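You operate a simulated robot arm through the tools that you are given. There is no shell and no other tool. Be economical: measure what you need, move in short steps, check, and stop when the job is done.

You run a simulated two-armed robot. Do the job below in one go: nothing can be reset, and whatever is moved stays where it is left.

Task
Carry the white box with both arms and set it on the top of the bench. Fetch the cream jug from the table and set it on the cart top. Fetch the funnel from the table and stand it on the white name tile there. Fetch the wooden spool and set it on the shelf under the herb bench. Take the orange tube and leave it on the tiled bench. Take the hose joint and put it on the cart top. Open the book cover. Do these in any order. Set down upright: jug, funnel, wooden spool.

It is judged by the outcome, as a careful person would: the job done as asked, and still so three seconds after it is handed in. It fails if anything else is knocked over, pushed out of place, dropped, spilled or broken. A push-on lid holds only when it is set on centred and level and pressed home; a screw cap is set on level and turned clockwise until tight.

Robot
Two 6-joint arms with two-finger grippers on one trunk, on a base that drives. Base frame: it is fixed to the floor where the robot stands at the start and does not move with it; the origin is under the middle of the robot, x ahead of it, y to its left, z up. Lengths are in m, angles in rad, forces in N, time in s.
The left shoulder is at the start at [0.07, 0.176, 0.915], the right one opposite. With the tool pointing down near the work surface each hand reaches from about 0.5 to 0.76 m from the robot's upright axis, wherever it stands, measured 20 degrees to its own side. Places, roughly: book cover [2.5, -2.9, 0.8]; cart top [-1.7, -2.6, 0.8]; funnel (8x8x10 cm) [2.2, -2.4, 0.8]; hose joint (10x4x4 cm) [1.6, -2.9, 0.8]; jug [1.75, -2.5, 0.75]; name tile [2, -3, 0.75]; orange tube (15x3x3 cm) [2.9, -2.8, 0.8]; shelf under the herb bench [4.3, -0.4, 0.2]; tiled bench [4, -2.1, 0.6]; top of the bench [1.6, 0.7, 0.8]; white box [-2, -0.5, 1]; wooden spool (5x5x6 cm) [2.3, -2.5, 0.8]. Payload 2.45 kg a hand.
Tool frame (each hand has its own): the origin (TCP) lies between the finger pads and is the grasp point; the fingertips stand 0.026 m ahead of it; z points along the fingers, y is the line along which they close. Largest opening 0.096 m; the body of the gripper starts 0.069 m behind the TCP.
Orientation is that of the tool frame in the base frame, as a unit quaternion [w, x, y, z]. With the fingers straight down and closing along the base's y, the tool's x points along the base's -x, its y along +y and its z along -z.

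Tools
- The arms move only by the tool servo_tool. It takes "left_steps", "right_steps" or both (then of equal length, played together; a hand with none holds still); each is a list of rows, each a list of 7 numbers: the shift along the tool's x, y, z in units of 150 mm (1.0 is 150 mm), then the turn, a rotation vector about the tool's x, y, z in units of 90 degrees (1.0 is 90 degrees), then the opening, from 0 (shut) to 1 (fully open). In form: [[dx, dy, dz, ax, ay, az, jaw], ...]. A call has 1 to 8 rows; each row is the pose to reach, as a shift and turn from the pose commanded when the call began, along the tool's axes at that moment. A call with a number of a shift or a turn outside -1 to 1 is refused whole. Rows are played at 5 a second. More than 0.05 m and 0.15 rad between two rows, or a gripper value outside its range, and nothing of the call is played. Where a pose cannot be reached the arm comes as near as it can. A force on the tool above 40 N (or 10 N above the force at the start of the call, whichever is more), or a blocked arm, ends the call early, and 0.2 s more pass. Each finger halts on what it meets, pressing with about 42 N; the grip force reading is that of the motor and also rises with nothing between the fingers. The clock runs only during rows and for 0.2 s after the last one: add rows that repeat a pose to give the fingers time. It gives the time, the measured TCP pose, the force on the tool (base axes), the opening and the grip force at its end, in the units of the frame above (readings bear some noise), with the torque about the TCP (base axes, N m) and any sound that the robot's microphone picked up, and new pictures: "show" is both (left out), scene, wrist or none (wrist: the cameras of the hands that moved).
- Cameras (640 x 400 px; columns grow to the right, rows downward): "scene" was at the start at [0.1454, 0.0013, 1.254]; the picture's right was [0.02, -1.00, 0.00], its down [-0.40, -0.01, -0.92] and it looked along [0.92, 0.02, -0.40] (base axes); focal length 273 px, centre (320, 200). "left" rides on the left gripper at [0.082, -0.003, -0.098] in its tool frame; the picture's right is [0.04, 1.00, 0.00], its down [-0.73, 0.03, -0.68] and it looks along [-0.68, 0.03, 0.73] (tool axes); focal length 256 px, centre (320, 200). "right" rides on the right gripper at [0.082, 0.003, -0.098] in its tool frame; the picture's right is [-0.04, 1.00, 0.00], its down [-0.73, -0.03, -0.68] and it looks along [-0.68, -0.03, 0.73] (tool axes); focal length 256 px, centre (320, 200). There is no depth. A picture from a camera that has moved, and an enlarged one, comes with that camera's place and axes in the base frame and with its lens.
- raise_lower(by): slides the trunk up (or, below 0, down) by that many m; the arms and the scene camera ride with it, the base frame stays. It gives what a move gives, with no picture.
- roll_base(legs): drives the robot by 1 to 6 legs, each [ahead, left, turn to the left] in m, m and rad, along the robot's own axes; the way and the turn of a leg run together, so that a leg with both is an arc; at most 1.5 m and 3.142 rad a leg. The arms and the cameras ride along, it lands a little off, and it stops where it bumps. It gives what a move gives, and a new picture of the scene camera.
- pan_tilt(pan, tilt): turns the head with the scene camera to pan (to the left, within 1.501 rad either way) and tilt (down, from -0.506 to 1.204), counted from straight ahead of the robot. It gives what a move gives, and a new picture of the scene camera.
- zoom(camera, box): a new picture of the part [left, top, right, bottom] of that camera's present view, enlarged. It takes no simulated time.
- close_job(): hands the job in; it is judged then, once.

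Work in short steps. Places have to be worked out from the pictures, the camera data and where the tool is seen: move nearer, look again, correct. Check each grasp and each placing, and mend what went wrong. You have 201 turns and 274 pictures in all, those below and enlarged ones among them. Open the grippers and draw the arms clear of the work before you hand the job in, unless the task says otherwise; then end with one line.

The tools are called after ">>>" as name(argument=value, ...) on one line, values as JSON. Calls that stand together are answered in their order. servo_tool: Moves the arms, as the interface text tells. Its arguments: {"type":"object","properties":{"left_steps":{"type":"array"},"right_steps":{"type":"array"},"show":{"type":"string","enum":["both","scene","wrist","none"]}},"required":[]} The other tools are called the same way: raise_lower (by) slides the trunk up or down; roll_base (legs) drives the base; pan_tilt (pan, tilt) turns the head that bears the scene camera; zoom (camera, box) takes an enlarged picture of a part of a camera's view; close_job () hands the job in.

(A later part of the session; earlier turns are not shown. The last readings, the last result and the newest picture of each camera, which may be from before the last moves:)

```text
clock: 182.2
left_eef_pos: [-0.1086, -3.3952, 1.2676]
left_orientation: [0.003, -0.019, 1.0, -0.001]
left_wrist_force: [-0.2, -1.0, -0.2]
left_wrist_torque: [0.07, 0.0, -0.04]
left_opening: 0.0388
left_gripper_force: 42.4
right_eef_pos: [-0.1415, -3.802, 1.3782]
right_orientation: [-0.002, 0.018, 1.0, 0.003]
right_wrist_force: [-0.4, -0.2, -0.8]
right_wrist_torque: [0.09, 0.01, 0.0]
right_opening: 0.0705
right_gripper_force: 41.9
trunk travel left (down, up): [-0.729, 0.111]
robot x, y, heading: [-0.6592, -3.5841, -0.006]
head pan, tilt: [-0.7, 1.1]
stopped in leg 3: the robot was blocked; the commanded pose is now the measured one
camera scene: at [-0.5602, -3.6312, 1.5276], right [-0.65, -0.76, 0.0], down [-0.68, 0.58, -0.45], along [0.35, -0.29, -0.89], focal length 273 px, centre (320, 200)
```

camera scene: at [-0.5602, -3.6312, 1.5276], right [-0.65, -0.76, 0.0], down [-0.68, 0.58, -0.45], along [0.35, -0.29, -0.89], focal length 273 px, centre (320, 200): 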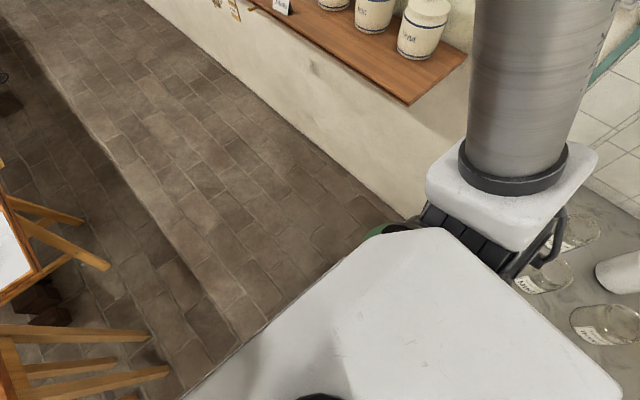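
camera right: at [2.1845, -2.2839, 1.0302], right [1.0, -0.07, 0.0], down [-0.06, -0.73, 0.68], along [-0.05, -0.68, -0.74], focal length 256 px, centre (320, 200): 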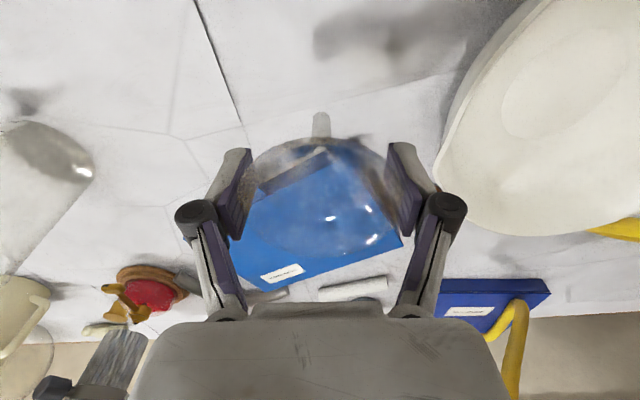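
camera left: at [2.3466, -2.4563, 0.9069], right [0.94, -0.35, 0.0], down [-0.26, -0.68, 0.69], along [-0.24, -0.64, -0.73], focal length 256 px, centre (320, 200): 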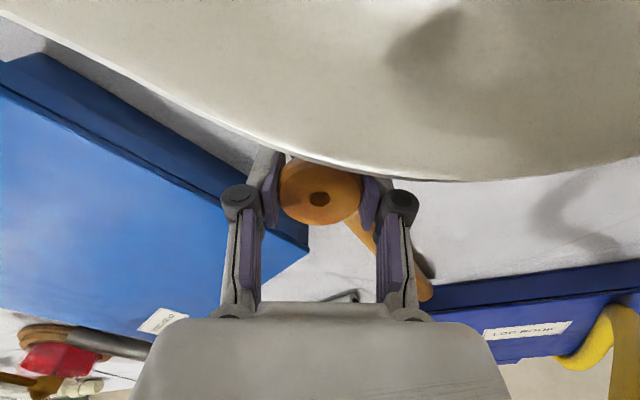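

The bin is touching; I move slightly north, then drive ahead east past the stool before turning to face north.

>>> roll_base(legs=[[0, 0.05, 0], [0.95, 0, 0.006], [0, 0, 1.571]])

>>> pan_tilt(pan=-0.8, tilt=0.6)

```text
clock: 191.5
left_eef_pos: [0.0776, -2.9889, 1.2677]
left_orientation: [-0.003, 0.729, -0.684, -0.003]
left_wrist_force: [-1.1, 0.2, 0.4]
left_wrist_torque: [-0.01, -0.04, -0.02]
left_opening: 0.0383
left_gripper_force: 41.9
right_eef_pos: [0.4862, -3.0086, 1.3789]
right_orientation: [-0.002, -0.705, 0.709, -0.001]
right_wrist_force: [-0.1, -0.7, -0.1]
right_wrist_torque: [0.01, 0.01, 0.02]
right_opening: 0.0704
right_gripper_force: 41.8
trunk travel left (down, up): [-0.729, 0.111]
robot x, y, heading: [0.2862, -3.5341, 1.596]
head pan, tilt: [-0.7, 1.1]
camera scene: at [0.3295, -3.4348, 1.5276], right [0.78, -0.63, 0.0], down [-0.56, -0.7, -0.45], along [0.28, 0.35, -0.89], focal length 273 px, centre (320, 200)
```

scene: 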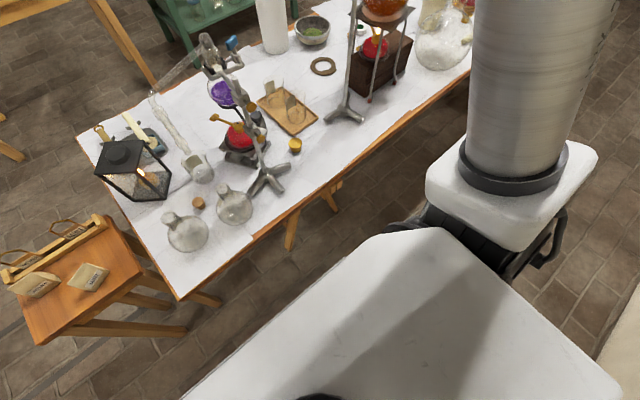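

```text
clock: 192.5
left_eef_pos: [0.0785, -2.9885, 1.2684]
left_orientation: [-0.003, 0.73, -0.683, -0.003]
left_wrist_force: [-0.4, -0.1, -0.9]
left_wrist_torque: [0.03, 0.02, 0.01]
left_opening: 0.0382
left_gripper_force: 42.3
right_eef_pos: [0.4861, -3.0084, 1.3791]
right_orientation: [-0.002, -0.705, 0.71, 0.0]
right_wrist_force: [0.4, -0.6, 0.0]
right_wrist_torque: [-0.02, 0.01, -0.02]
right_opening: 0.0707
right_gripper_force: 41.7
trunk travel left (down, up): [-0.729, 0.111]
robot x, y, heading: [0.2922, -3.5337, 1.594]
head pan, tilt: [-0.799, 0.6]
camera scene: at [0.3515, -3.4209, 1.5662], right [0.71, -0.7, 0.0], down [-0.4, -0.4, -0.82], along [0.58, 0.59, -0.57], focal length 273 px, centre (320, 200)
```

scene: 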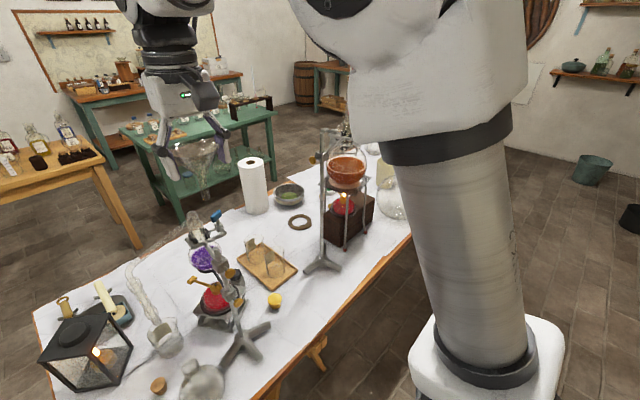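

Stand rods here reach z≈1.3, so I raise the trunk fully, back off 0.1 m and strafe east 1.75 m.

>>> raise_lower(by=0.1)

>>> pan_tilt(pan=-0.3, tilt=0.75)

>>> roll_base(legs=[[-0.1, 0, 0], [0, -0.9, 0], [0, -0.85, 0]])

```text
clock: 193.8
left_eef_pos: [0.0782, -2.988, 1.3685]
left_orientation: [-0.003, 0.73, -0.684, -0.002]
left_wrist_force: [-0.2, -0.7, -0.7]
left_wrist_torque: [0.0, 0.01, 0.0]
left_opening: 0.0387
left_gripper_force: 41.9
right_eef_pos: [0.4869, -3.0093, 1.4795]
right_orientation: [-0.002, -0.705, 0.71, -0.001]
right_wrist_force: [0.0, 0.9, -0.4]
right_wrist_torque: [0.05, 0.01, 0.0]
right_opening: 0.0704
right_gripper_force: 41.5
trunk travel left (down, up): [-0.829, 0.011]
robot x, y, heading: [0.2869, -3.5351, 1.593]
head pan, tilt: [-0.799, 0.6]
```

```text
clock: 194.7
left_eef_pos: [0.0771, -2.9877, 1.3672]
left_orientation: [-0.004, 0.731, -0.683, -0.002]
left_wrist_force: [-1.4, -0.2, -0.5]
left_wrist_torque: [0.03, -0.01, 0.02]
left_opening: 0.0383
left_gripper_force: 42.1
right_eef_pos: [0.4853, -3.0093, 1.478]
right_orientation: [-0.002, -0.705, 0.709, 0.0]
right_wrist_force: [-0.1, -0.6, -1.3]
right_wrist_torque: [-0.02, -0.02, 0.03]
right_opening: 0.0706
right_gripper_force: 41.6
trunk travel left (down, up): [-0.829, 0.011]
robot x, y, heading: [0.2905, -3.5331, 1.593]
head pan, tilt: [-0.3, 0.75]
camera scene: at [0.3124, -3.4043, 1.6534], right [0.96, -0.27, 0.0], down [-0.19, -0.66, -0.73], along [0.2, 0.7, -0.68], focal length 273 px, centre (320, 200)
```

scene: 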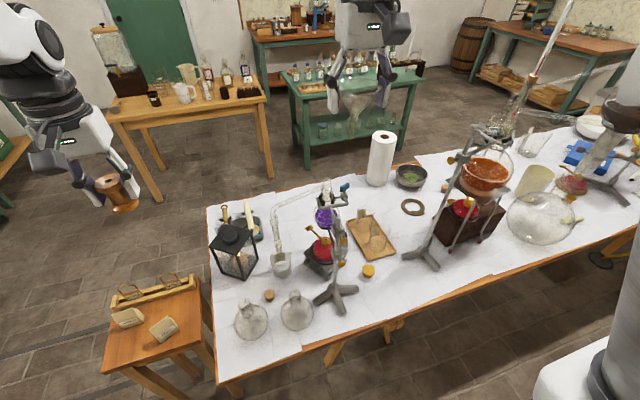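

```text
clock: 204.3
left_eef_pos: [1.8188, -3.0446, 1.369]
left_orientation: [-0.004, 0.732, -0.681, -0.001]
left_wrist_force: [0.3, 0.1, -0.7]
left_wrist_torque: [0.0, 0.02, 0.03]
left_opening: 0.0383
left_gripper_force: 42.2
right_eef_pos: [2.226, -3.063, 1.4791]
right_orientation: [-0.001, -0.706, 0.708, -0.002]
right_wrist_force: [0.6, 0.4, -1.3]
right_wrist_torque: [0.02, -0.02, -0.03]
right_opening: 0.0704
right_gripper_force: 41.9
trunk travel left (down, up): [-0.829, 0.011]
robot x, y, heading: [2.0329, -3.5888, 1.604]
head pan, tilt: [-0.3, 0.75]
camera scene: at [2.0548, -3.4592, 1.6534], right [0.96, -0.27, 0.0], down [-0.18, -0.66, -0.73], along [0.2, 0.7, -0.68], focal length 273 px, centre (320, 200)
```

scene: 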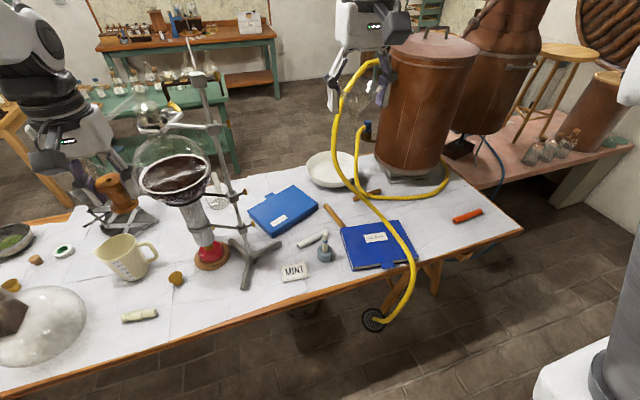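

Fine view from behind: MINT tile ≈(2.117,-2.898), hose joint ≈(1.6,-2.92), LOG BOOK with its tab on this side, tube at the right. I lower the trunk 0.3 and bring the funnel towards the tile.

>>> raise_lower(by=-0.3)

>>> servo_tool(right_steps=[[-0.2, 0.15, 0.1, 0, 0, 0, 0.6], [-0.4, 0.3, 0.2, 0, 0, 0, 0.6], [-0.6, 0.45, 0.3, 0, 0, 0, 0.6], [-0.8, 0.6, 0.4, 0, 0, 0, 0.6], [-0.95, 0.727, 0.5, 0, 0, 0, 0.6]], show="both")

```text
clock: 207.3
left_eef_pos: [1.8201, -3.0448, 1.0682]
left_orientation: [-0.003, 0.732, -0.681, -0.002]
left_wrist_force: [0.8, 0.5, -0.2]
left_wrist_torque: [-0.04, 0.0, -0.02]
left_opening: 0.0384
left_gripper_force: 41.8
right_eef_pos: [2.2272, -3.0632, 1.1795]
right_orientation: [-0.002, -0.706, 0.708, 0.0]
right_wrist_force: [0.1, 0.5, -0.3]
right_wrist_torque: [-0.03, -0.01, -0.02]
right_opening: 0.0703
right_gripper_force: 41.8
trunk travel left (down, up): [-0.529, 0.311]
robot x, y, heading: [2.0329, -3.5875, 1.603]
head pan, tilt: [-0.3, 0.75]
```

```text
clock: 208.5
left_eef_pos: [1.8194, -3.0419, 1.0676]
left_orientation: [-0.003, 0.732, -0.682, -0.002]
left_wrist_force: [-0.1, 0.0, -0.1]
left_wrist_torque: [-0.02, 0.02, -0.02]
left_opening: 0.0384
left_gripper_force: 41.9
right_eef_pos: [2.1193, -2.9175, 1.103]
right_orientation: [-0.001, -0.707, 0.708, -0.001]
right_wrist_force: [0.9, 0.5, -1.2]
right_wrist_torque: [0.0, 0.02, -0.03]
right_opening: 0.0704
right_gripper_force: 41.6
trunk travel left (down, up): [-0.529, 0.311]
robot x, y, heading: [2.033, -3.5895, 1.601]
head pan, tilt: [-0.3, 0.75]
camera scene: at [2.0559, -3.4577, 1.3532], right [0.96, -0.27, 0.0], down [-0.18, -0.66, -0.73], along [0.2, 0.7, -0.68], focal length 273 px, centre (320, 200)
camera right: at [2.1157, -2.9992, 1.2028], right [-1.0, 0.04, 0.0], down [0.03, 0.74, 0.68], along [0.03, 0.67, -0.74], focal length 256 px, centre (320, 200)
```

scene: 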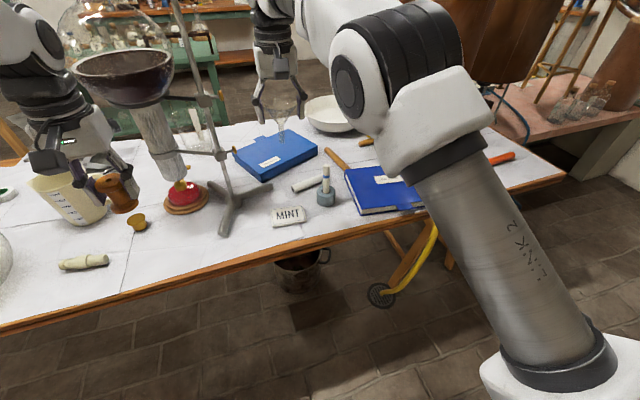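
right: 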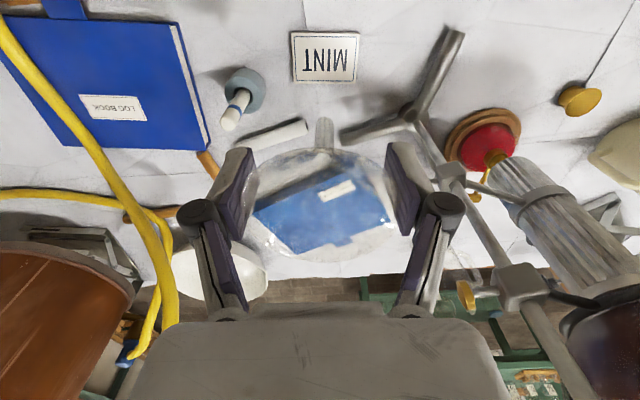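

Tile ≈(2.113,-2.90). I align and descend 15 cm first.

>>> servo_tool(right_steps=[[-0.05, 0.02, 0.2, 0, 0, 0, 0.6], [-0.113, 0.04, 0.4, 0, 0, 0, 0.6], [-0.113, 0.04, 0.6, 0, 0, 0, 0.6], [-0.113, 0.04, 0.8, 0, 0, 0, 0.6], [-0.113, 0.04, 1.0, 0, 0, 0, 0.6]], show="wrist")

```text
clock: 209.7
left_eef_pos: [1.8192, -3.0436, 1.0675]
left_orientation: [-0.003, 0.732, -0.681, -0.003]
left_wrist_force: [0.0, 0.3, -0.4]
left_wrist_torque: [-0.02, 0.0, -0.01]
left_opening: 0.038
left_gripper_force: 42.2
right_eef_pos: [2.1115, -2.903, 0.9521]
right_orientation: [-0.002, -0.706, 0.708, 0.0]
right_wrist_force: [0.0, 0.6, -0.4]
right_wrist_torque: [-0.06, 0.01, -0.02]
right_opening: 0.0704
right_gripper_force: 42.2
trunk travel left (down, up): [-0.529, 0.311]
robot x, y, heading: [2.0316, -3.5883, 1.6]
head pan, tilt: [-0.3, 0.75]
camera right: at [2.1086, -2.9843, 1.0531], right [-1.0, 0.04, 0.0], down [0.03, 0.74, 0.68], along [0.03, 0.68, -0.74], focal length 256 px, centre (320, 200)
```

right: 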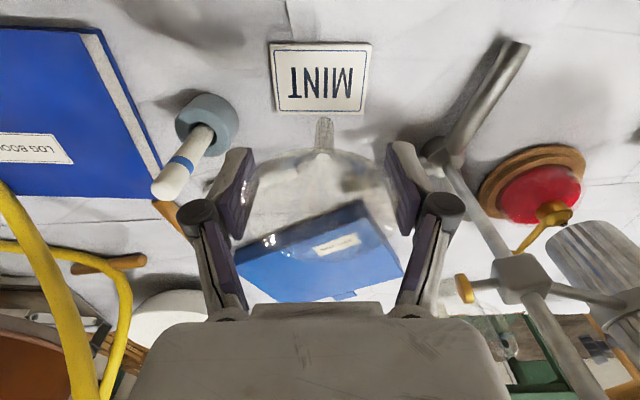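

Aligned. Continue down with fine steps.

>>> servo_tool(right_steps=[[-0.01, 0, 0.2, 0, 0, 0, 0.6], [-0.01, 0, 0.4, 0, 0, 0, 0.6], [-0.01, 0, 0.5, 0, 0, 0, 0.6], [-0.01, 0, 0.55, 0, 0, 0, 0.6]], show="wrist")

```text
clock: 210.7
left_eef_pos: [1.8189, -3.0437, 1.0679]
left_orientation: [-0.003, 0.732, -0.681, -0.002]
left_wrist_force: [-0.3, 0.3, -1.4]
left_wrist_torque: [-0.04, -0.02, 0.04]
left_opening: 0.0383
left_gripper_force: 41.7
right_eef_pos: [2.1107, -2.9018, 0.8685]
right_orientation: [-0.002, -0.706, 0.708, 0.0]
right_wrist_force: [0.2, -0.5, -1.2]
right_wrist_torque: [-0.03, -0.04, -0.02]
right_opening: 0.0707
right_gripper_force: 41.6
trunk travel left (down, up): [-0.529, 0.311]
robot x, y, heading: [2.0326, -3.5891, 1.598]
head pan, tilt: [-0.3, 0.75]
camera right: at [2.1081, -2.9834, 0.9701], right [-1.0, 0.04, 0.0], down [0.03, 0.74, 0.68], along [0.03, 0.68, -0.74], focal length 256 px, centre (320, 200)
```

right: 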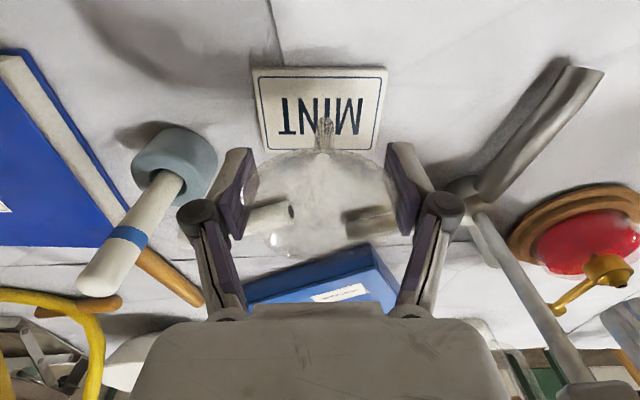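

Stem is over the tile's middle. I go down in 3 mm steps until contact.

>>> servo_tool(right_steps=[[0, 0, 0.02, 0, 0, 0, 0.6], [0, 0, 0.04, 0, 0, 0, 0.6], [0, 0, 0.05, 0, 0, 0, 0.6], [0, 0, 0.05, 0, 0, 0, 0.6]], show="none")

>>> zoom(camera="scene", box=[220, 140, 380, 240])

```text
clock: 211.7
left_eef_pos: [1.8199, -3.0441, 1.0675]
left_orientation: [-0.003, 0.733, -0.681, -0.003]
left_wrist_force: [0.6, -0.5, -0.7]
left_wrist_torque: [0.0, -0.04, 0.01]
left_opening: 0.0382
left_gripper_force: 42.4
right_eef_pos: [2.1114, -2.9032, 0.8633]
right_orientation: [-0.002, -0.707, 0.707, 0.0]
right_wrist_force: [0.1, 0.8, -1.6]
right_wrist_torque: [0.01, -0.01, -0.01]
right_opening: 0.0706
right_gripper_force: 42.0
trunk travel left (down, up): [-0.529, 0.311]
robot x, y, heading: [2.0302, -3.5902, 1.603]
head pan, tilt: [-0.3, 0.75]
```

```text
4.00 times, centred on (300, 190) of scene
camera zoom: at [2.0561, -3.4592, 1.3533], right [0.96, -0.27, 0.0], down [-0.18, -0.66, -0.73], along [0.2, 0.7, -0.68], focal length 1092 px, centre (400, 240)
```

zoom: 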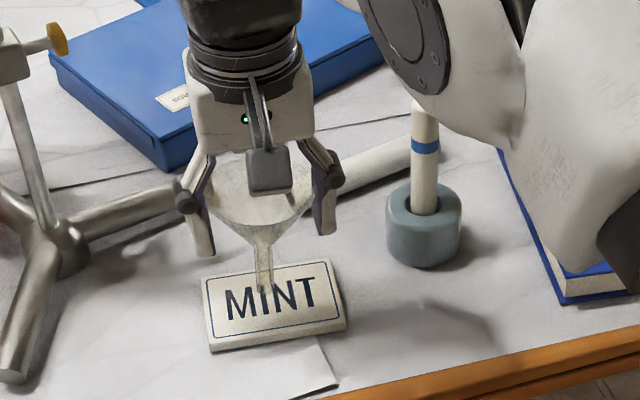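

Nearly there. Lower further in small steps to touch.

>>> servo_tool(right_steps=[[0, 0, 0.015, 0, 0, 0, 0.6], [0, 0, 0.03, 0, 0, 0, 0.6], [0, 0, 0.045, 0, 0, 0, 0.6], [0, 0, 0.045, 0, 0, 0, 0.6]], show="none")

>>> zoom(camera="scene", box=[240, 170, 320, 230])

```text
clock: 212.7
left_eef_pos: [1.8188, -3.0434, 1.0673]
left_orientation: [-0.004, 0.732, -0.681, -0.002]
left_wrist_force: [-0.1, -0.6, -0.3]
left_wrist_torque: [-0.01, 0.01, -0.01]
left_opening: 0.0383
left_gripper_force: 41.5
right_eef_pos: [2.1119, -2.9024, 0.8572]
right_orientation: [-0.002, -0.706, 0.708, -0.001]
right_wrist_force: [0.5, 0.4, -1.1]
right_wrist_torque: [-0.01, 0.01, 0.0]
right_opening: 0.0706
right_gripper_force: 42.0
trunk travel left (down, up): [-0.529, 0.311]
robot x, y, heading: [2.0324, -3.59, 1.603]
head pan, tilt: [-0.3, 0.75]
```

```text
6.67 times, centred on (280, 200) of scene
camera zoom: at [2.0561, -3.4592, 1.3534], right [0.96, -0.27, 0.0], down [-0.18, -0.66, -0.73], along [0.2, 0.7, -0.68], focal length 1820 px, centre (587, 200)
```

zoom: 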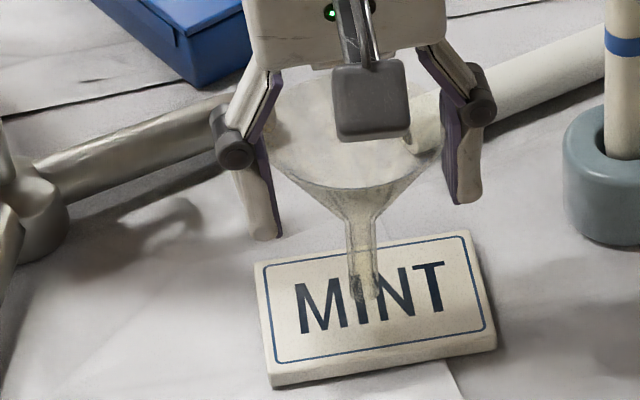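

Still no contact force; continue a few more mm.

>>> servo_tool(right_steps=[[0, 0, 0.012, 0, 0, 0, 0.6], [0, 0, 0.024, 0, 0, 0, 0.6], [0, 0, 0.036, 0, 0, 0, 0.6], [0, 0, 0.036, 0, 0, 0, 0.6]], show="none")

```text
clock: 213.7
left_eef_pos: [1.8201, -3.0431, 1.0695]
left_orientation: [-0.003, 0.732, -0.682, -0.003]
left_wrist_force: [0.4, -0.3, -0.6]
left_wrist_torque: [0.0, -0.01, -0.02]
left_opening: 0.0383
left_gripper_force: 42.2
right_eef_pos: [2.1137, -2.9036, 0.8514]
right_orientation: [-0.001, -0.707, 0.708, 0.0]
right_wrist_force: [0.5, -0.2, -1.3]
right_wrist_torque: [0.0, 0.03, -0.02]
right_opening: 0.0705
right_gripper_force: 42.1
trunk travel left (down, up): [-0.529, 0.311]
robot x, y, heading: [2.0359, -3.5882, 1.601]
head pan, tilt: [-0.3, 0.75]
```

>>> servo_tool(right_steps=[[0, 0, 0.01, 0, 0, 0, 0.6], [0, 0, 0.02, 0, 0, 0, 0.6], [0, 0, 0.02, 0, 0, 0, 0.6]], show="none")

>>> zoom(camera="scene", box=[240, 170, 320, 230])

```text
clock: 214.5
left_eef_pos: [1.8198, -3.0454, 1.0677]
left_orientation: [-0.003, 0.732, -0.681, -0.002]
left_wrist_force: [0.3, -0.5, 0.0]
left_wrist_torque: [-0.01, -0.02, 0.03]
left_opening: 0.0383
left_gripper_force: 42.3
right_eef_pos: [2.1119, -2.9036, 0.849]
right_orientation: [-0.001, -0.707, 0.707, -0.001]
right_wrist_force: [1.1, 2.3, 5.6]
right_wrist_torque: [0.13, -0.05, 0.01]
right_opening: 0.0704
right_gripper_force: 42.2
trunk travel left (down, up): [-0.529, 0.311]
robot x, y, heading: [2.0281, -3.586, 1.602]
head pan, tilt: [-0.3, 0.75]
```

```text
6.67 times, centred on (280, 200) of scene
camera zoom: at [2.056, -3.4599, 1.3535], right [0.96, -0.27, 0.0], down [-0.18, -0.66, -0.73], along [0.2, 0.7, -0.68], focal length 1820 px, centre (587, 200)
```

zoom: 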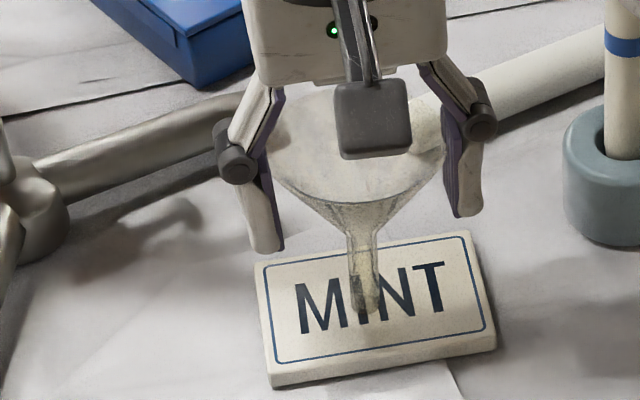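

Contact (force rose to +5.6 N). I open gradually.

>>> servo_tool(right_steps=[[0, 0, 0, 0, 0, 0, 0.74], [0, 0, 0, 0, 0, 0, 0.77], [0, 0, 0, 0, 0, 0, 0.82], [0, 0, 0, 0, 0, 0, 0.9], [0, 0, 0, 0, 0, 0, 1], [0, 0, 0, 0, 0, 0, 1]], show="both")

```text
clock: 215.9
left_eef_pos: [1.8198, -3.0439, 1.0678]
left_orientation: [-0.003, 0.732, -0.681, -0.002]
left_wrist_force: [-0.1, -0.5, -0.6]
left_wrist_torque: [-0.02, 0.01, 0.01]
left_opening: 0.0381
left_gripper_force: 42.1
right_eef_pos: [2.1124, -2.9028, 0.8475]
right_orientation: [-0.001, -0.707, 0.708, 0.0]
right_wrist_force: [-0.3, 0.1, -0.1]
right_wrist_torque: [0.0, 0.0, -0.01]
right_opening: 0.096
right_gripper_force: 0.0
trunk travel left (down, up): [-0.529, 0.311]
robot x, y, heading: [2.0295, -3.5927, 1.603]
head pan, tilt: [-0.3, 0.75]
camera scene: at [2.0561, -3.4593, 1.3534], right [0.96, -0.27, 0.0], down [-0.18, -0.66, -0.73], along [0.2, 0.7, -0.68], focal length 273 px, centre (320, 200)
camera right: at [2.1086, -2.984, 0.9483], right [-1.0, 0.04, 0.0], down [0.03, 0.74, 0.68], along [0.03, 0.68, -0.74], focal length 256 px, centre (320, 200)
```

scene: 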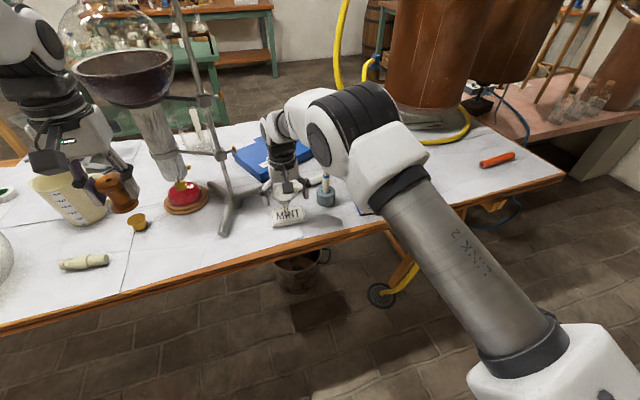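
right: 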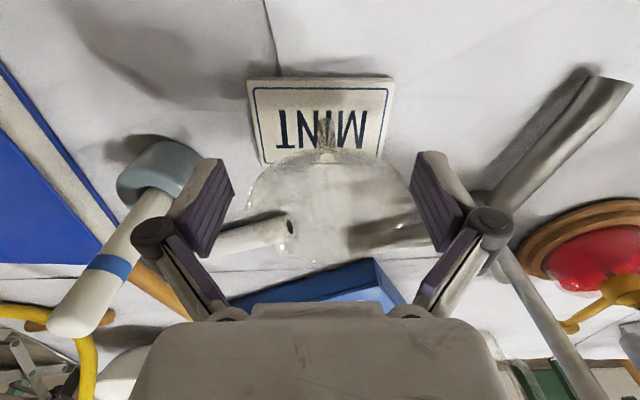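

Funnel stands on the tile. I lift the hand straight up.

>>> servo_tool(right_steps=[[0, 0, -0.15, 0, 0, 0, 1], [0, 0, -0.4, 0, 0, 0, 1], [0, 0, -0.7, 0, 0, 0, 1], [0, 0, -1.0, 0, 0, 0, 1]], show="wrist")

>>> zoom(camera="scene", box=[200, 100, 440, 250])

```text
clock: 216.9
left_eef_pos: [1.8202, -3.0449, 1.0679]
left_orientation: [-0.003, 0.732, -0.681, -0.003]
left_wrist_force: [-0.2, -0.1, 0.5]
left_wrist_torque: [0.02, 0.01, 0.02]
left_opening: 0.0381
left_gripper_force: 42.0
right_eef_pos: [2.1133, -2.9027, 0.9976]
right_orientation: [-0.002, -0.706, 0.708, -0.001]
right_wrist_force: [0.3, -0.3, 0.4]
right_wrist_torque: [0.03, -0.01, 0.01]
right_opening: 0.0956
right_gripper_force: 0.0
trunk travel left (down, up): [-0.529, 0.311]
robot x, y, heading: [2.0317, -3.5862, 1.601]
head pan, tilt: [-0.3, 0.75]
camera right: at [2.1084, -2.984, 1.0984], right [-1.0, 0.04, 0.0], down [0.03, 0.74, 0.68], along [0.03, 0.68, -0.74], focal length 256 px, centre (320, 200)
```

right: 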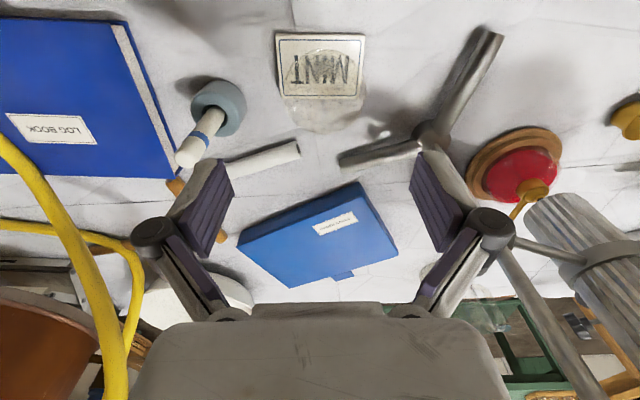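

```text
2.67 times, centred on (320, 175) of scene
camera zoom: at [2.0561, -3.4602, 1.3534], right [0.96, -0.27, 0.0], down [-0.18, -0.66, -0.73], along [0.2, 0.7, -0.68], focal length 728 px, centre (320, 267)
```

zoom: 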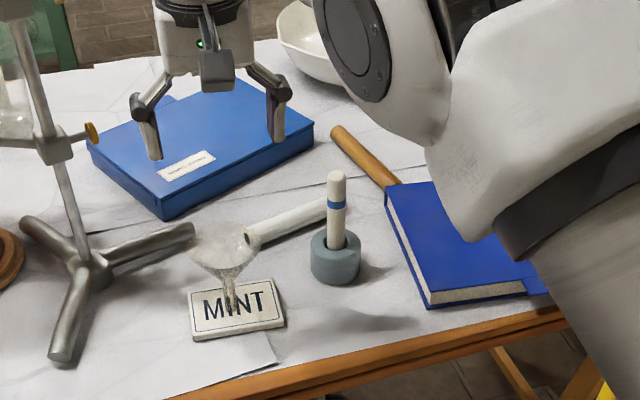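

Funnel job done. I retract the right hand and look at the book and hose.

>>> servo_tool(right_steps=[[0.25, -0.1, -0.25, 0, 0, 0, 1], [0.5, -0.2, -0.5, 0, 0, 0, 1], [0.75, -0.3, -0.75, 0, 0, 0, 1], [1.0, -0.4, -1.0, 0, 0, 0, 1]], show="none")

>>> roll_base(legs=[[-0.12, 0, -0.03]])

>>> pan_tilt(pan=-0.55, tilt=0.6)

```text
refused: row 1 steps farther than a row can; nothing moved
```

```text
clock: 218.1
left_eef_pos: [1.8387, -3.1596, 1.0682]
left_orientation: [-0.003, 0.721, -0.693, -0.002]
left_wrist_force: [-0.7, 0.3, 0.2]
left_wrist_torque: [-0.01, -0.01, 0.03]
left_opening: 0.0383
left_gripper_force: 42.1
right_eef_pos: [2.1352, -3.0264, 0.9969]
right_orientation: [-0.002, -0.695, 0.719, -0.001]
right_wrist_force: [-1.0, 0.3, 0.5]
right_wrist_torque: [0.04, 0.06, -0.01]
right_opening: 0.0962
right_gripper_force: 0.0
trunk travel left (down, up): [-0.529, 0.311]
robot x, y, heading: [2.0361, -3.7114, 1.571]
head pan, tilt: [-0.3, 0.75]
camera scene: at [2.0619, -3.5812, 1.3533], right [0.95, -0.3, 0.0], down [-0.2, -0.65, -0.73], along [0.22, 0.7, -0.68], focal length 273 px, centre (320, 200)
```

scene: 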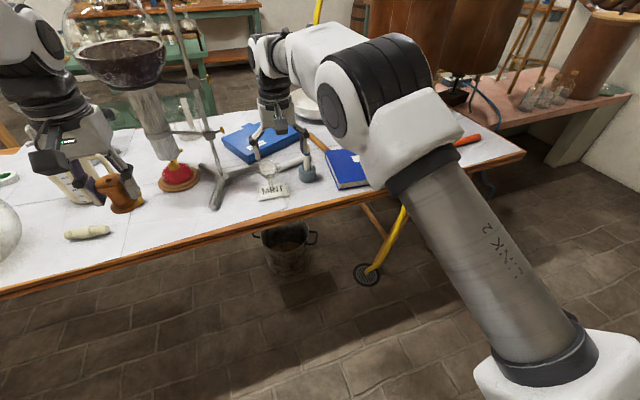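

```text
clock: 218.9
left_eef_pos: [1.8379, -3.1592, 1.0681]
left_orientation: [-0.002, 0.721, -0.692, -0.001]
left_wrist_force: [-0.6, 0.4, 0.0]
left_wrist_torque: [-0.04, 0.01, 0.0]
left_opening: 0.0383
left_gripper_force: 42.2
right_eef_pos: [2.1362, -3.0274, 0.9964]
right_orientation: [-0.002, -0.696, 0.718, -0.001]
right_wrist_force: [-0.4, -0.5, 0.3]
right_wrist_torque: [0.03, -0.02, 0.01]
right_opening: 0.0962
right_gripper_force: 0.0
trunk travel left (down, up): [-0.529, 0.311]
robot x, y, heading: [2.0326, -3.7132, 1.568]
head pan, tilt: [-0.55, 0.6]
camera scene: at [2.0834, -3.5851, 1.3662], right [0.85, -0.52, 0.0], down [-0.3, -0.48, -0.82], along [0.43, 0.7, -0.57], focal length 273 px, centre (320, 200)
```

scene: 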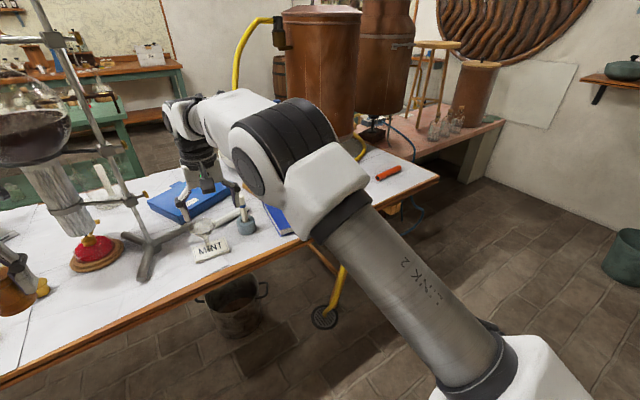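

The way east is open. I retract the right hand in smaller rows, raise, and strafe east towards the tube.

>>> servo_tool(right_steps=[[0.2, -0.05, -0.2, 0, 0, 0, 1], [0.4, -0.1, -0.4, 0, 0, 0, 1], [0.6, -0.15, -0.6, 0, 0, 0, 1], [0.75, -0.2, -0.8, 0, 0, 0, 1], [0.75, -0.25, -1.0, 0, 0, 0, 1]], show="none")

>>> raise_lower(by=0.25)

>>> roll_base(legs=[[0, -0.45, 0]])

>>> pan_tilt(pan=0, tilt=0.7)

```text
clock: 220.1
left_eef_pos: [1.8402, -3.1587, 1.0672]
left_orientation: [-0.003, 0.721, -0.693, -0.002]
left_wrist_force: [-0.2, 0.1, -0.3]
left_wrist_torque: [-0.05, -0.03, -0.03]
left_opening: 0.0383
left_gripper_force: 41.4
right_eef_pos: [2.1698, -3.139, 1.1468]
right_orientation: [-0.003, -0.695, 0.719, -0.001]
right_wrist_force: [-0.1, 0.0, -0.3]
right_wrist_torque: [0.01, 0.04, 0.01]
right_opening: 0.0957
right_gripper_force: 0.2
trunk travel left (down, up): [-0.529, 0.311]
robot x, y, heading: [2.0329, -3.7111, 1.568]
head pan, tilt: [-0.55, 0.6]
```

```text
clock: 222.7
left_eef_pos: [1.8389, -3.1602, 1.3174]
left_orientation: [-0.003, 0.721, -0.693, -0.002]
left_wrist_force: [-0.6, 0.6, 0.1]
left_wrist_torque: [0.0, 0.0, 0.04]
left_opening: 0.0384
left_gripper_force: 41.9
right_eef_pos: [2.17, -3.1403, 1.3977]
right_orientation: [-0.002, -0.695, 0.719, -0.001]
right_wrist_force: [0.5, -0.2, 0.1]
right_wrist_torque: [-0.01, 0.0, 0.02]
right_opening: 0.096
right_gripper_force: 0.0
trunk travel left (down, up): [-0.779, 0.061]
robot x, y, heading: [2.0331, -3.7104, 1.569]
head pan, tilt: [-0.55, 0.6]
```

```text
clock: 225.4
left_eef_pos: [2.2891, -3.1596, 1.3171]
left_orientation: [-0.004, 0.721, -0.693, -0.001]
left_wrist_force: [0.3, 0.2, -0.7]
left_wrist_torque: [-0.02, -0.02, 0.02]
left_opening: 0.0381
left_gripper_force: 41.8
right_eef_pos: [2.6213, -3.1415, 1.398]
right_orientation: [-0.001, -0.695, 0.719, -0.002]
right_wrist_force: [0.4, 0.0, 0.7]
right_wrist_torque: [0.0, 0.0, -0.01]
right_opening: 0.0961
right_gripper_force: 0.0
trunk travel left (down, up): [-0.779, 0.061]
robot x, y, heading: [2.4853, -3.7082, 1.568]
head pan, tilt: [-0.55, 0.6]
camera scene: at [2.5344, -3.5863, 1.6163], right [0.85, -0.53, 0.0], down [-0.3, -0.48, -0.83], along [0.43, 0.7, -0.56], focal length 273 px, centre (320, 200)
```

scene: 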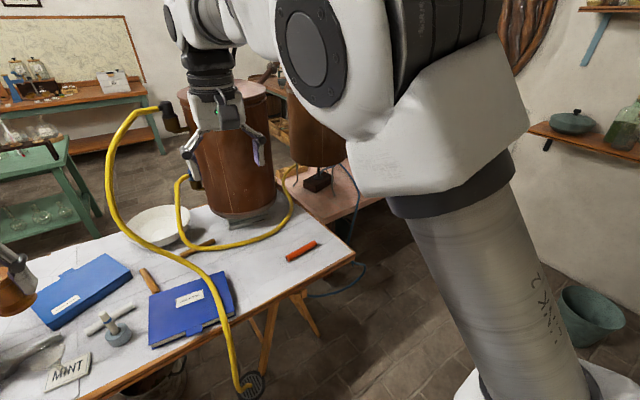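

```text
clock: 226.4
left_eef_pos: [2.2914, -3.1605, 1.3186]
left_orientation: [-0.003, 0.72, -0.694, -0.002]
left_wrist_force: [-0.4, 0.3, -0.1]
left_wrist_torque: [0.0, -0.01, 0.02]
left_opening: 0.0383
left_gripper_force: 41.9
right_eef_pos: [2.6237, -3.1409, 1.3975]
right_orientation: [-0.002, -0.694, 0.72, 0.0]
right_wrist_force: [-0.6, 0.0, -0.1]
right_wrist_torque: [0.02, -0.02, -0.01]
right_opening: 0.0963
right_gripper_force: 0.0
trunk travel left (down, up): [-0.779, 0.061]
robot x, y, heading: [2.4856, -3.7111, 1.569]
head pan, tilt: [0.0, 0.7]
camera scene: at [2.4904, -3.5766, 1.6076], right [1.0, 0.0, 0.0], down [0.0, -0.64, -0.76], along [0.0, 0.76, -0.64], focal length 273 px, centre (320, 200)
```

scene: 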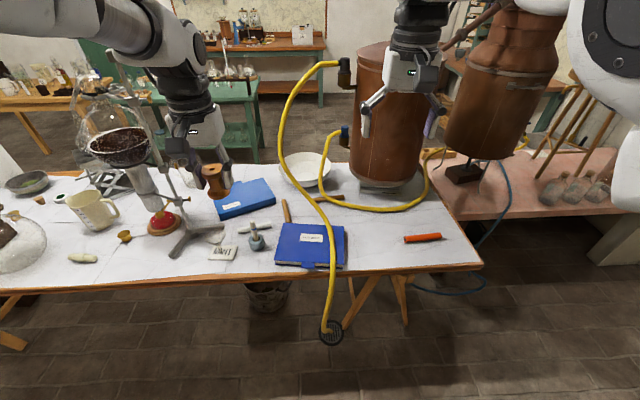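

The hose passes low over the book's right part. I zoom to study book, tab and hinge.

>>> zoom(camera="scene", box=[250, 190, 378, 290])

>>> zoom(camera="right", box=[240, 0, 560, 200])

```text
4.00 times, centred on (314, 240) of scene
camera zoom: at [2.4904, -3.5766, 1.6076], right [1.0, 0.0, 0.0], down [0.0, -0.64, -0.76], along [0.0, 0.76, -0.64], focal length 1092 px, centre (344, 40)
```

zoom: 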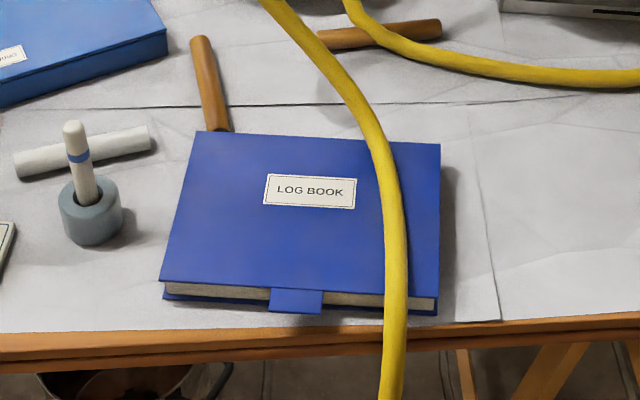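

```text
2.00 times, centred on (400, 100) of right
camera zoom: at [2.617, -3.2219, 1.4978], right [-1.0, 0.07, 0.0], down [0.06, 0.73, 0.68], along [0.05, 0.67, -0.74], focal length 512 px, centre (160, 400)
```

zoom: 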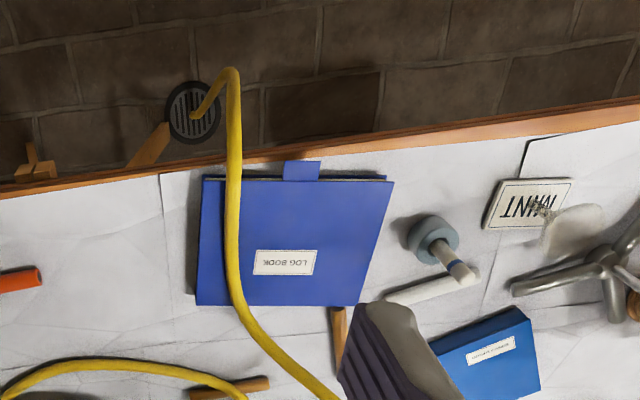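

The cover's tab is at the south edge (x≈2.42–2.47, y≈-2.965, z≈0.78), so it hinges at the north. I position the base so the right hand can pinch the tab's sides and swing it up.

>>> roll_base(legs=[[0.18, 0.235, 0]])

>>> raise_lower(by=-0.25)

>>> servo_tool(right_steps=[[0, -0.1, 0.2, 0, 0, 0, 0.75], [0, -0.2, 0.4, 0, 0, 0, 0.75], [0, -0.3, 0.6, 0, 0, 0, 0.75], [0, -0.35, 0.8, 0, 0, 0, 0.75]], show="wrist")

```text
clock: 228.4
left_eef_pos: [2.059, -2.9795, 1.318]
left_orientation: [-0.004, 0.721, -0.693, -0.003]
left_wrist_force: [0.8, -1.0, -0.7]
left_wrist_torque: [0.0, -0.01, 0.0]
left_opening: 0.0381
left_gripper_force: 42.0
right_eef_pos: [2.3914, -2.9596, 1.3989]
right_orientation: [-0.002, -0.696, 0.718, 0.0]
right_wrist_force: [1.6, 0.0, -0.6]
right_wrist_torque: [0.02, 0.03, 0.03]
right_opening: 0.0959
right_gripper_force: 0.0
trunk travel left (down, up): [-0.779, 0.061]
robot x, y, heading: [2.2575, -3.5291, 1.569]
head pan, tilt: [0.0, 0.7]
camera scene: at [2.2584, -3.3963, 1.6078], right [1.0, 0.0, 0.0], down [0.0, -0.64, -0.77], along [0.0, 0.77, -0.64], focal length 273 px, centre (320, 200)
```

scene: 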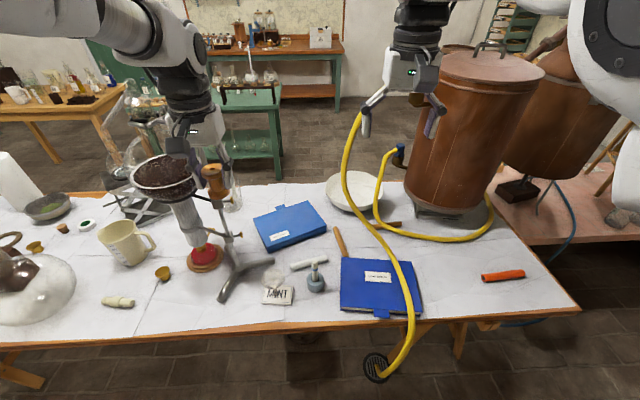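

```text
clock: 231.0
left_eef_pos: [2.0574, -2.9789, 1.0686]
left_orientation: [-0.003, 0.721, -0.693, -0.002]
left_wrist_force: [0.3, 0.0, -0.2]
left_wrist_torque: [0.01, 0.01, 0.02]
left_opening: 0.0381
left_gripper_force: 42.1
right_eef_pos: [2.3882, -2.9592, 1.1473]
right_orientation: [-0.002, -0.695, 0.719, 0.0]
right_wrist_force: [-0.4, 0.4, 0.1]
right_wrist_torque: [-0.01, -0.05, 0.03]
right_opening: 0.0961
right_gripper_force: 0.2
trunk travel left (down, up): [-0.529, 0.311]
robot x, y, heading: [2.2541, -3.532, 1.572]
head pan, tilt: [0.0, 0.7]
```

```text
clock: 232.0
left_eef_pos: [2.0578, -2.9772, 1.0681]
left_orientation: [-0.002, 0.721, -0.693, -0.002]
left_wrist_force: [0.6, -0.1, -1.2]
left_wrist_torque: [-0.01, 0.0, 0.04]
left_opening: 0.0384
left_gripper_force: 41.8
right_eef_pos: [2.4418, -2.9615, 1.0265]
right_orientation: [-0.001, -0.695, 0.719, 0.0]
right_wrist_force: [0.8, 0.8, 0.7]
right_wrist_torque: [-0.02, 0.0, 0.03]
right_opening: 0.072
right_gripper_force: 0.1
trunk travel left (down, up): [-0.529, 0.311]
robot x, y, heading: [2.2532, -3.5291, 1.567]
head pan, tilt: [0.0, 0.7]
camera right: at [2.4359, -3.0415, 1.1268], right [-1.0, 0.07, 0.0], down [0.06, 0.73, 0.68], along [0.05, 0.67, -0.74], focal length 256 px, centre (320, 200)
```

right: 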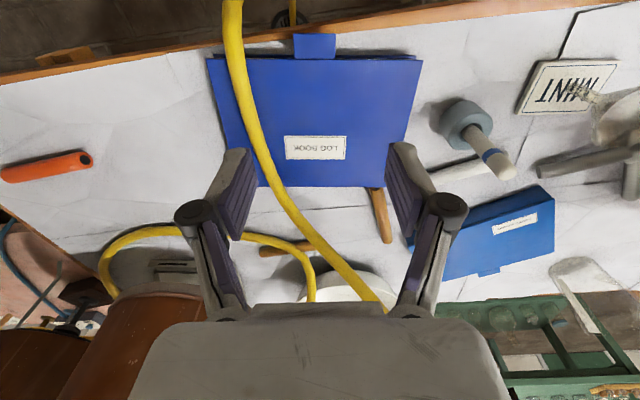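

Tab centre ≈(2.446,-2.973,0.78). I descend 15 cm above it, then check.

>>> servo_tool(right_steps=[[0.05, -0.02, 0.25, 0, 0, 0, 0.75], [0.11, -0.03, 0.5, 0, 0, 0, 0.75], [0.11, -0.03, 0.75, 0, 0, 0, 0.75], [0.11, -0.03, 1.0, 0, 0, 0, 0.75]], show="both")

```text
clock: 233.0
left_eef_pos: [2.0573, -2.9776, 1.0672]
left_orientation: [-0.002, 0.72, -0.693, -0.002]
left_wrist_force: [-0.5, 0.0, -0.9]
left_wrist_torque: [0.0, 0.0, -0.01]
left_opening: 0.0384
left_gripper_force: 41.8
right_eef_pos: [2.445, -2.9784, 0.8771]
right_orientation: [-0.002, -0.695, 0.719, -0.001]
right_wrist_force: [-0.4, 0.2, 0.0]
right_wrist_torque: [-0.02, -0.01, 0.03]
right_opening: 0.0719
right_gripper_force: 0.1
trunk travel left (down, up): [-0.529, 0.311]
robot x, y, heading: [2.252, -3.5302, 1.572]
head pan, tilt: [0.0, 0.7]
camera scene: at [2.2568, -3.3935, 1.3575], right [1.0, 0.0, 0.0], down [0.0, -0.65, -0.76], along [0.0, 0.76, -0.65], focal length 273 px, centre (320, 200)
camera right: at [2.439, -3.0589, 0.9779], right [-1.0, 0.07, 0.0], down [0.06, 0.73, 0.68], along [0.05, 0.67, -0.74], focal length 256 px, centre (320, 200)
```

scene: 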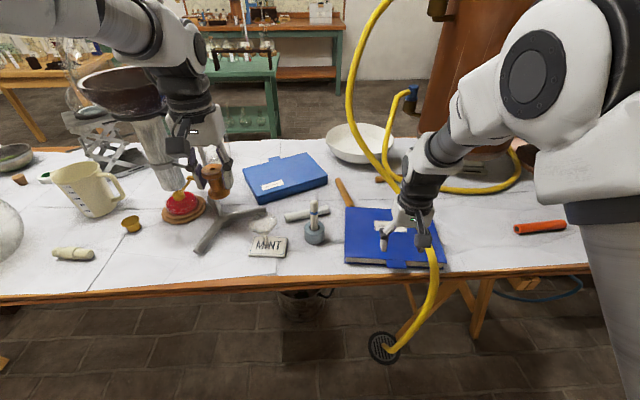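
right: 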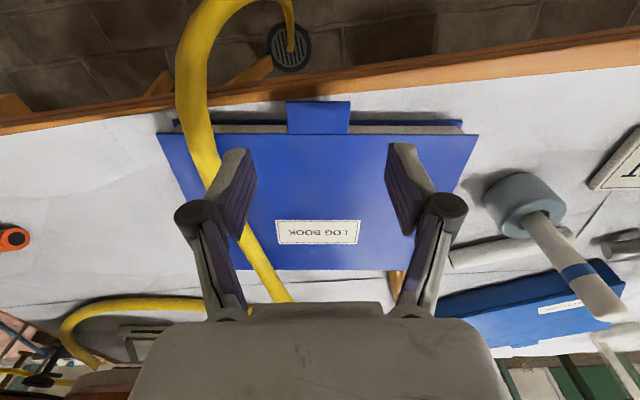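

Tab 5 cm wide centred 2.447. I narrow the jaw to 6.3 cm to stay clear of the hose and descend.

>>> servo_tool(right_steps=[[0, -0.01, 0, 0, 0, 0, 0.66], [0, -0.01, 0.2, 0, 0, 0, 0.66], [0, -0.01, 0.4, 0, 0, 0, 0.66], [0, -0.01, 0.57, 0, 0, 0, 0.66]], show="wrist")

>>> zoom(camera="scene", box=[340, 170, 468, 290])

```text
clock: 234.0
left_eef_pos: [2.0586, -2.9774, 1.068]
left_orientation: [-0.003, 0.722, -0.692, -0.002]
left_wrist_force: [0.4, -0.3, -0.3]
left_wrist_torque: [0.01, -0.01, 0.02]
left_opening: 0.0378
left_gripper_force: 41.9
right_eef_pos: [2.446, -2.9803, 0.7913]
right_orientation: [-0.002, -0.695, 0.719, -0.001]
right_wrist_force: [0.3, -0.2, 0.2]
right_wrist_torque: [0.01, -0.01, 0.01]
right_opening: 0.0632
right_gripper_force: 0.1
trunk travel left (down, up): [-0.529, 0.311]
robot x, y, heading: [2.2552, -3.5322, 1.572]
head pan, tilt: [0.0, 0.7]
camera right: at [2.4402, -3.0602, 0.8919], right [-1.0, 0.07, 0.0], down [0.05, 0.73, 0.68], along [0.05, 0.67, -0.74], focal length 256 px, centre (320, 200)
```

right: 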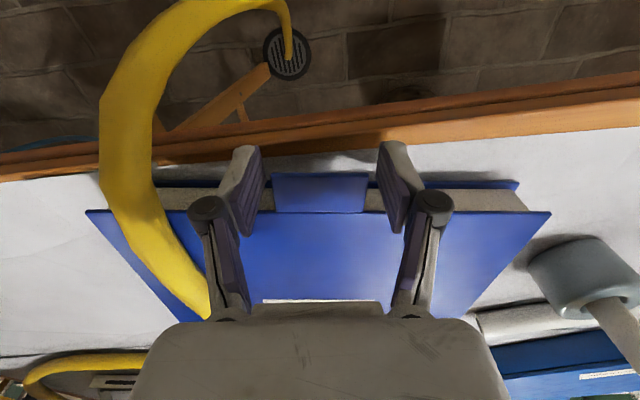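

```text
3.33 times, centred on (404, 230) of scene
camera zoom: at [2.2568, -3.3939, 1.3575], right [1.0, 0.0, 0.0], down [0.0, -0.64, -0.76], along [0.0, 0.76, -0.64], focal length 910 px, centre (40, 100)
```

zoom: 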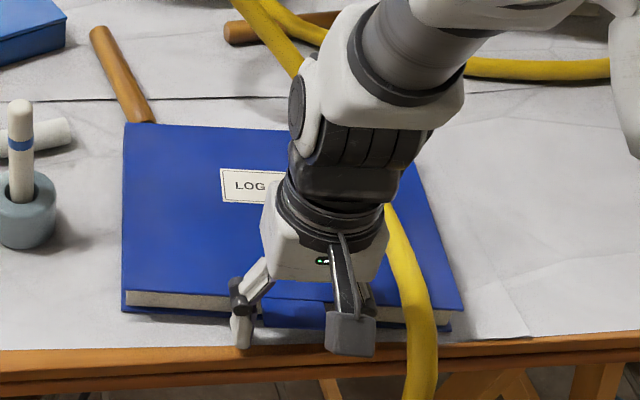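

Fingers straddle the tab, no forces. Close on it.

>>> servo_tool(right_steps=[[0, 0, 0, 0, 0, 0, 0.4], [0, 0, 0, 0, 0, 0, 0.4], [0, 0, 0, 0, 0, 0, 0.4]], show="wrist")

```text
clock: 234.8
left_eef_pos: [2.0576, -2.9784, 1.0672]
left_orientation: [-0.004, 0.721, -0.693, -0.001]
left_wrist_force: [0.7, 0.5, -0.7]
left_wrist_torque: [0.01, 0.0, -0.01]
left_opening: 0.0382
left_gripper_force: 41.8
right_eef_pos: [2.4459, -2.9796, 0.7916]
right_orientation: [-0.002, -0.695, 0.719, 0.0]
right_wrist_force: [-1.1, 2.6, 2.8]
right_wrist_torque: [0.28, -0.14, -0.92]
right_opening: 0.0468
right_gripper_force: 41.5
trunk travel left (down, up): [-0.529, 0.311]
robot x, y, heading: [2.2554, -3.5255, 1.564]
head pan, tilt: [0.0, 0.7]
camera right: at [2.4398, -3.0607, 0.8926], right [-1.0, 0.07, 0.0], down [0.06, 0.73, 0.68], along [0.05, 0.67, -0.74], focal length 256 px, centre (320, 200)
```

right: 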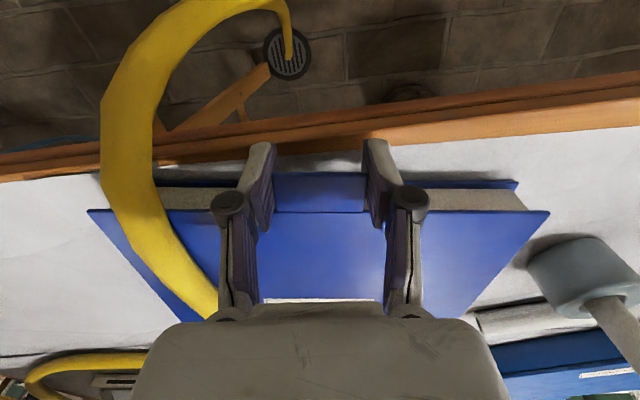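

Tab held. Now I swing it up along an arc about the north hinge (radius ≈0.219 m) to 25°.

>>> servo_tool(right_steps=[[-0.006, 0, -0.127, 0, 0, 0, 0.4], [-0.022, 0, -0.254, 0, 0, 0, 0.4], [-0.05, 0, -0.378, 0, 0, 0, 0.4], [-0.088, 0, -0.499, 0, 0, 0, 0.4], [-0.137, 0, -0.617, 0, 0, 0, 0.4]], show="both")

```text
clock: 236.0
left_eef_pos: [2.0578, -2.9777, 1.068]
left_orientation: [-0.003, 0.721, -0.693, -0.002]
left_wrist_force: [0.8, 1.0, 0.2]
left_wrist_torque: [0.01, -0.02, 0.0]
left_opening: 0.0386
left_gripper_force: 41.9
right_eef_pos: [2.4462, -2.9585, 0.8838]
right_orientation: [-0.002, -0.695, 0.719, 0.0]
right_wrist_force: [-1.3, -0.4, -5.1]
right_wrist_torque: [-1.04, 0.13, -0.14]
right_opening: 0.0461
right_gripper_force: 41.6
trunk travel left (down, up): [-0.529, 0.311]
robot x, y, heading: [2.2505, -3.5318, 1.568]
head pan, tilt: [0.0, 0.7]
camera scene: at [2.2567, -3.394, 1.3575], right [1.0, 0.0, 0.0], down [0.0, -0.64, -0.76], along [0.0, 0.76, -0.64], focal length 273 px, centre (320, 200)
camera right: at [2.4407, -3.0389, 0.9852], right [-1.0, 0.07, 0.0], down [0.06, 0.73, 0.68], along [0.05, 0.67, -0.74], focal length 256 px, centre (320, 200)
```

scene: 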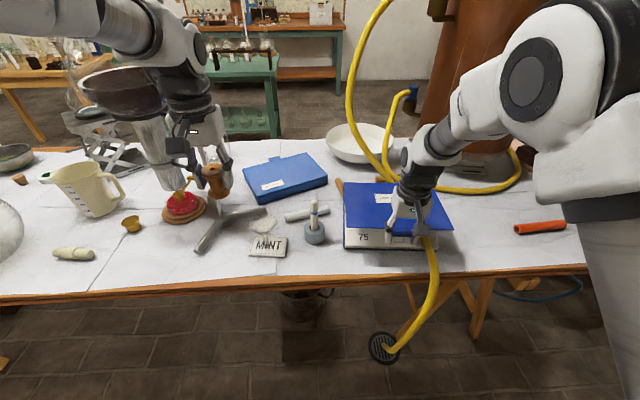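
right: 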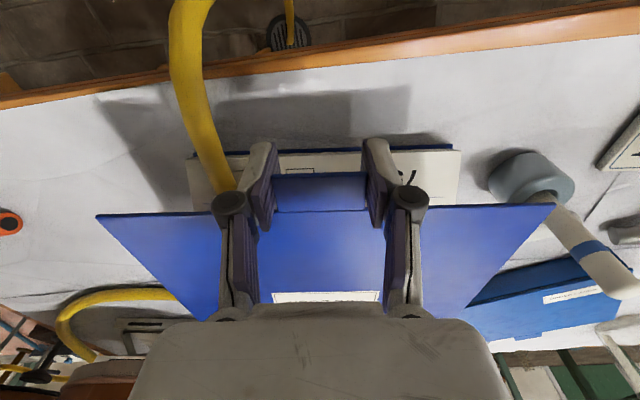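

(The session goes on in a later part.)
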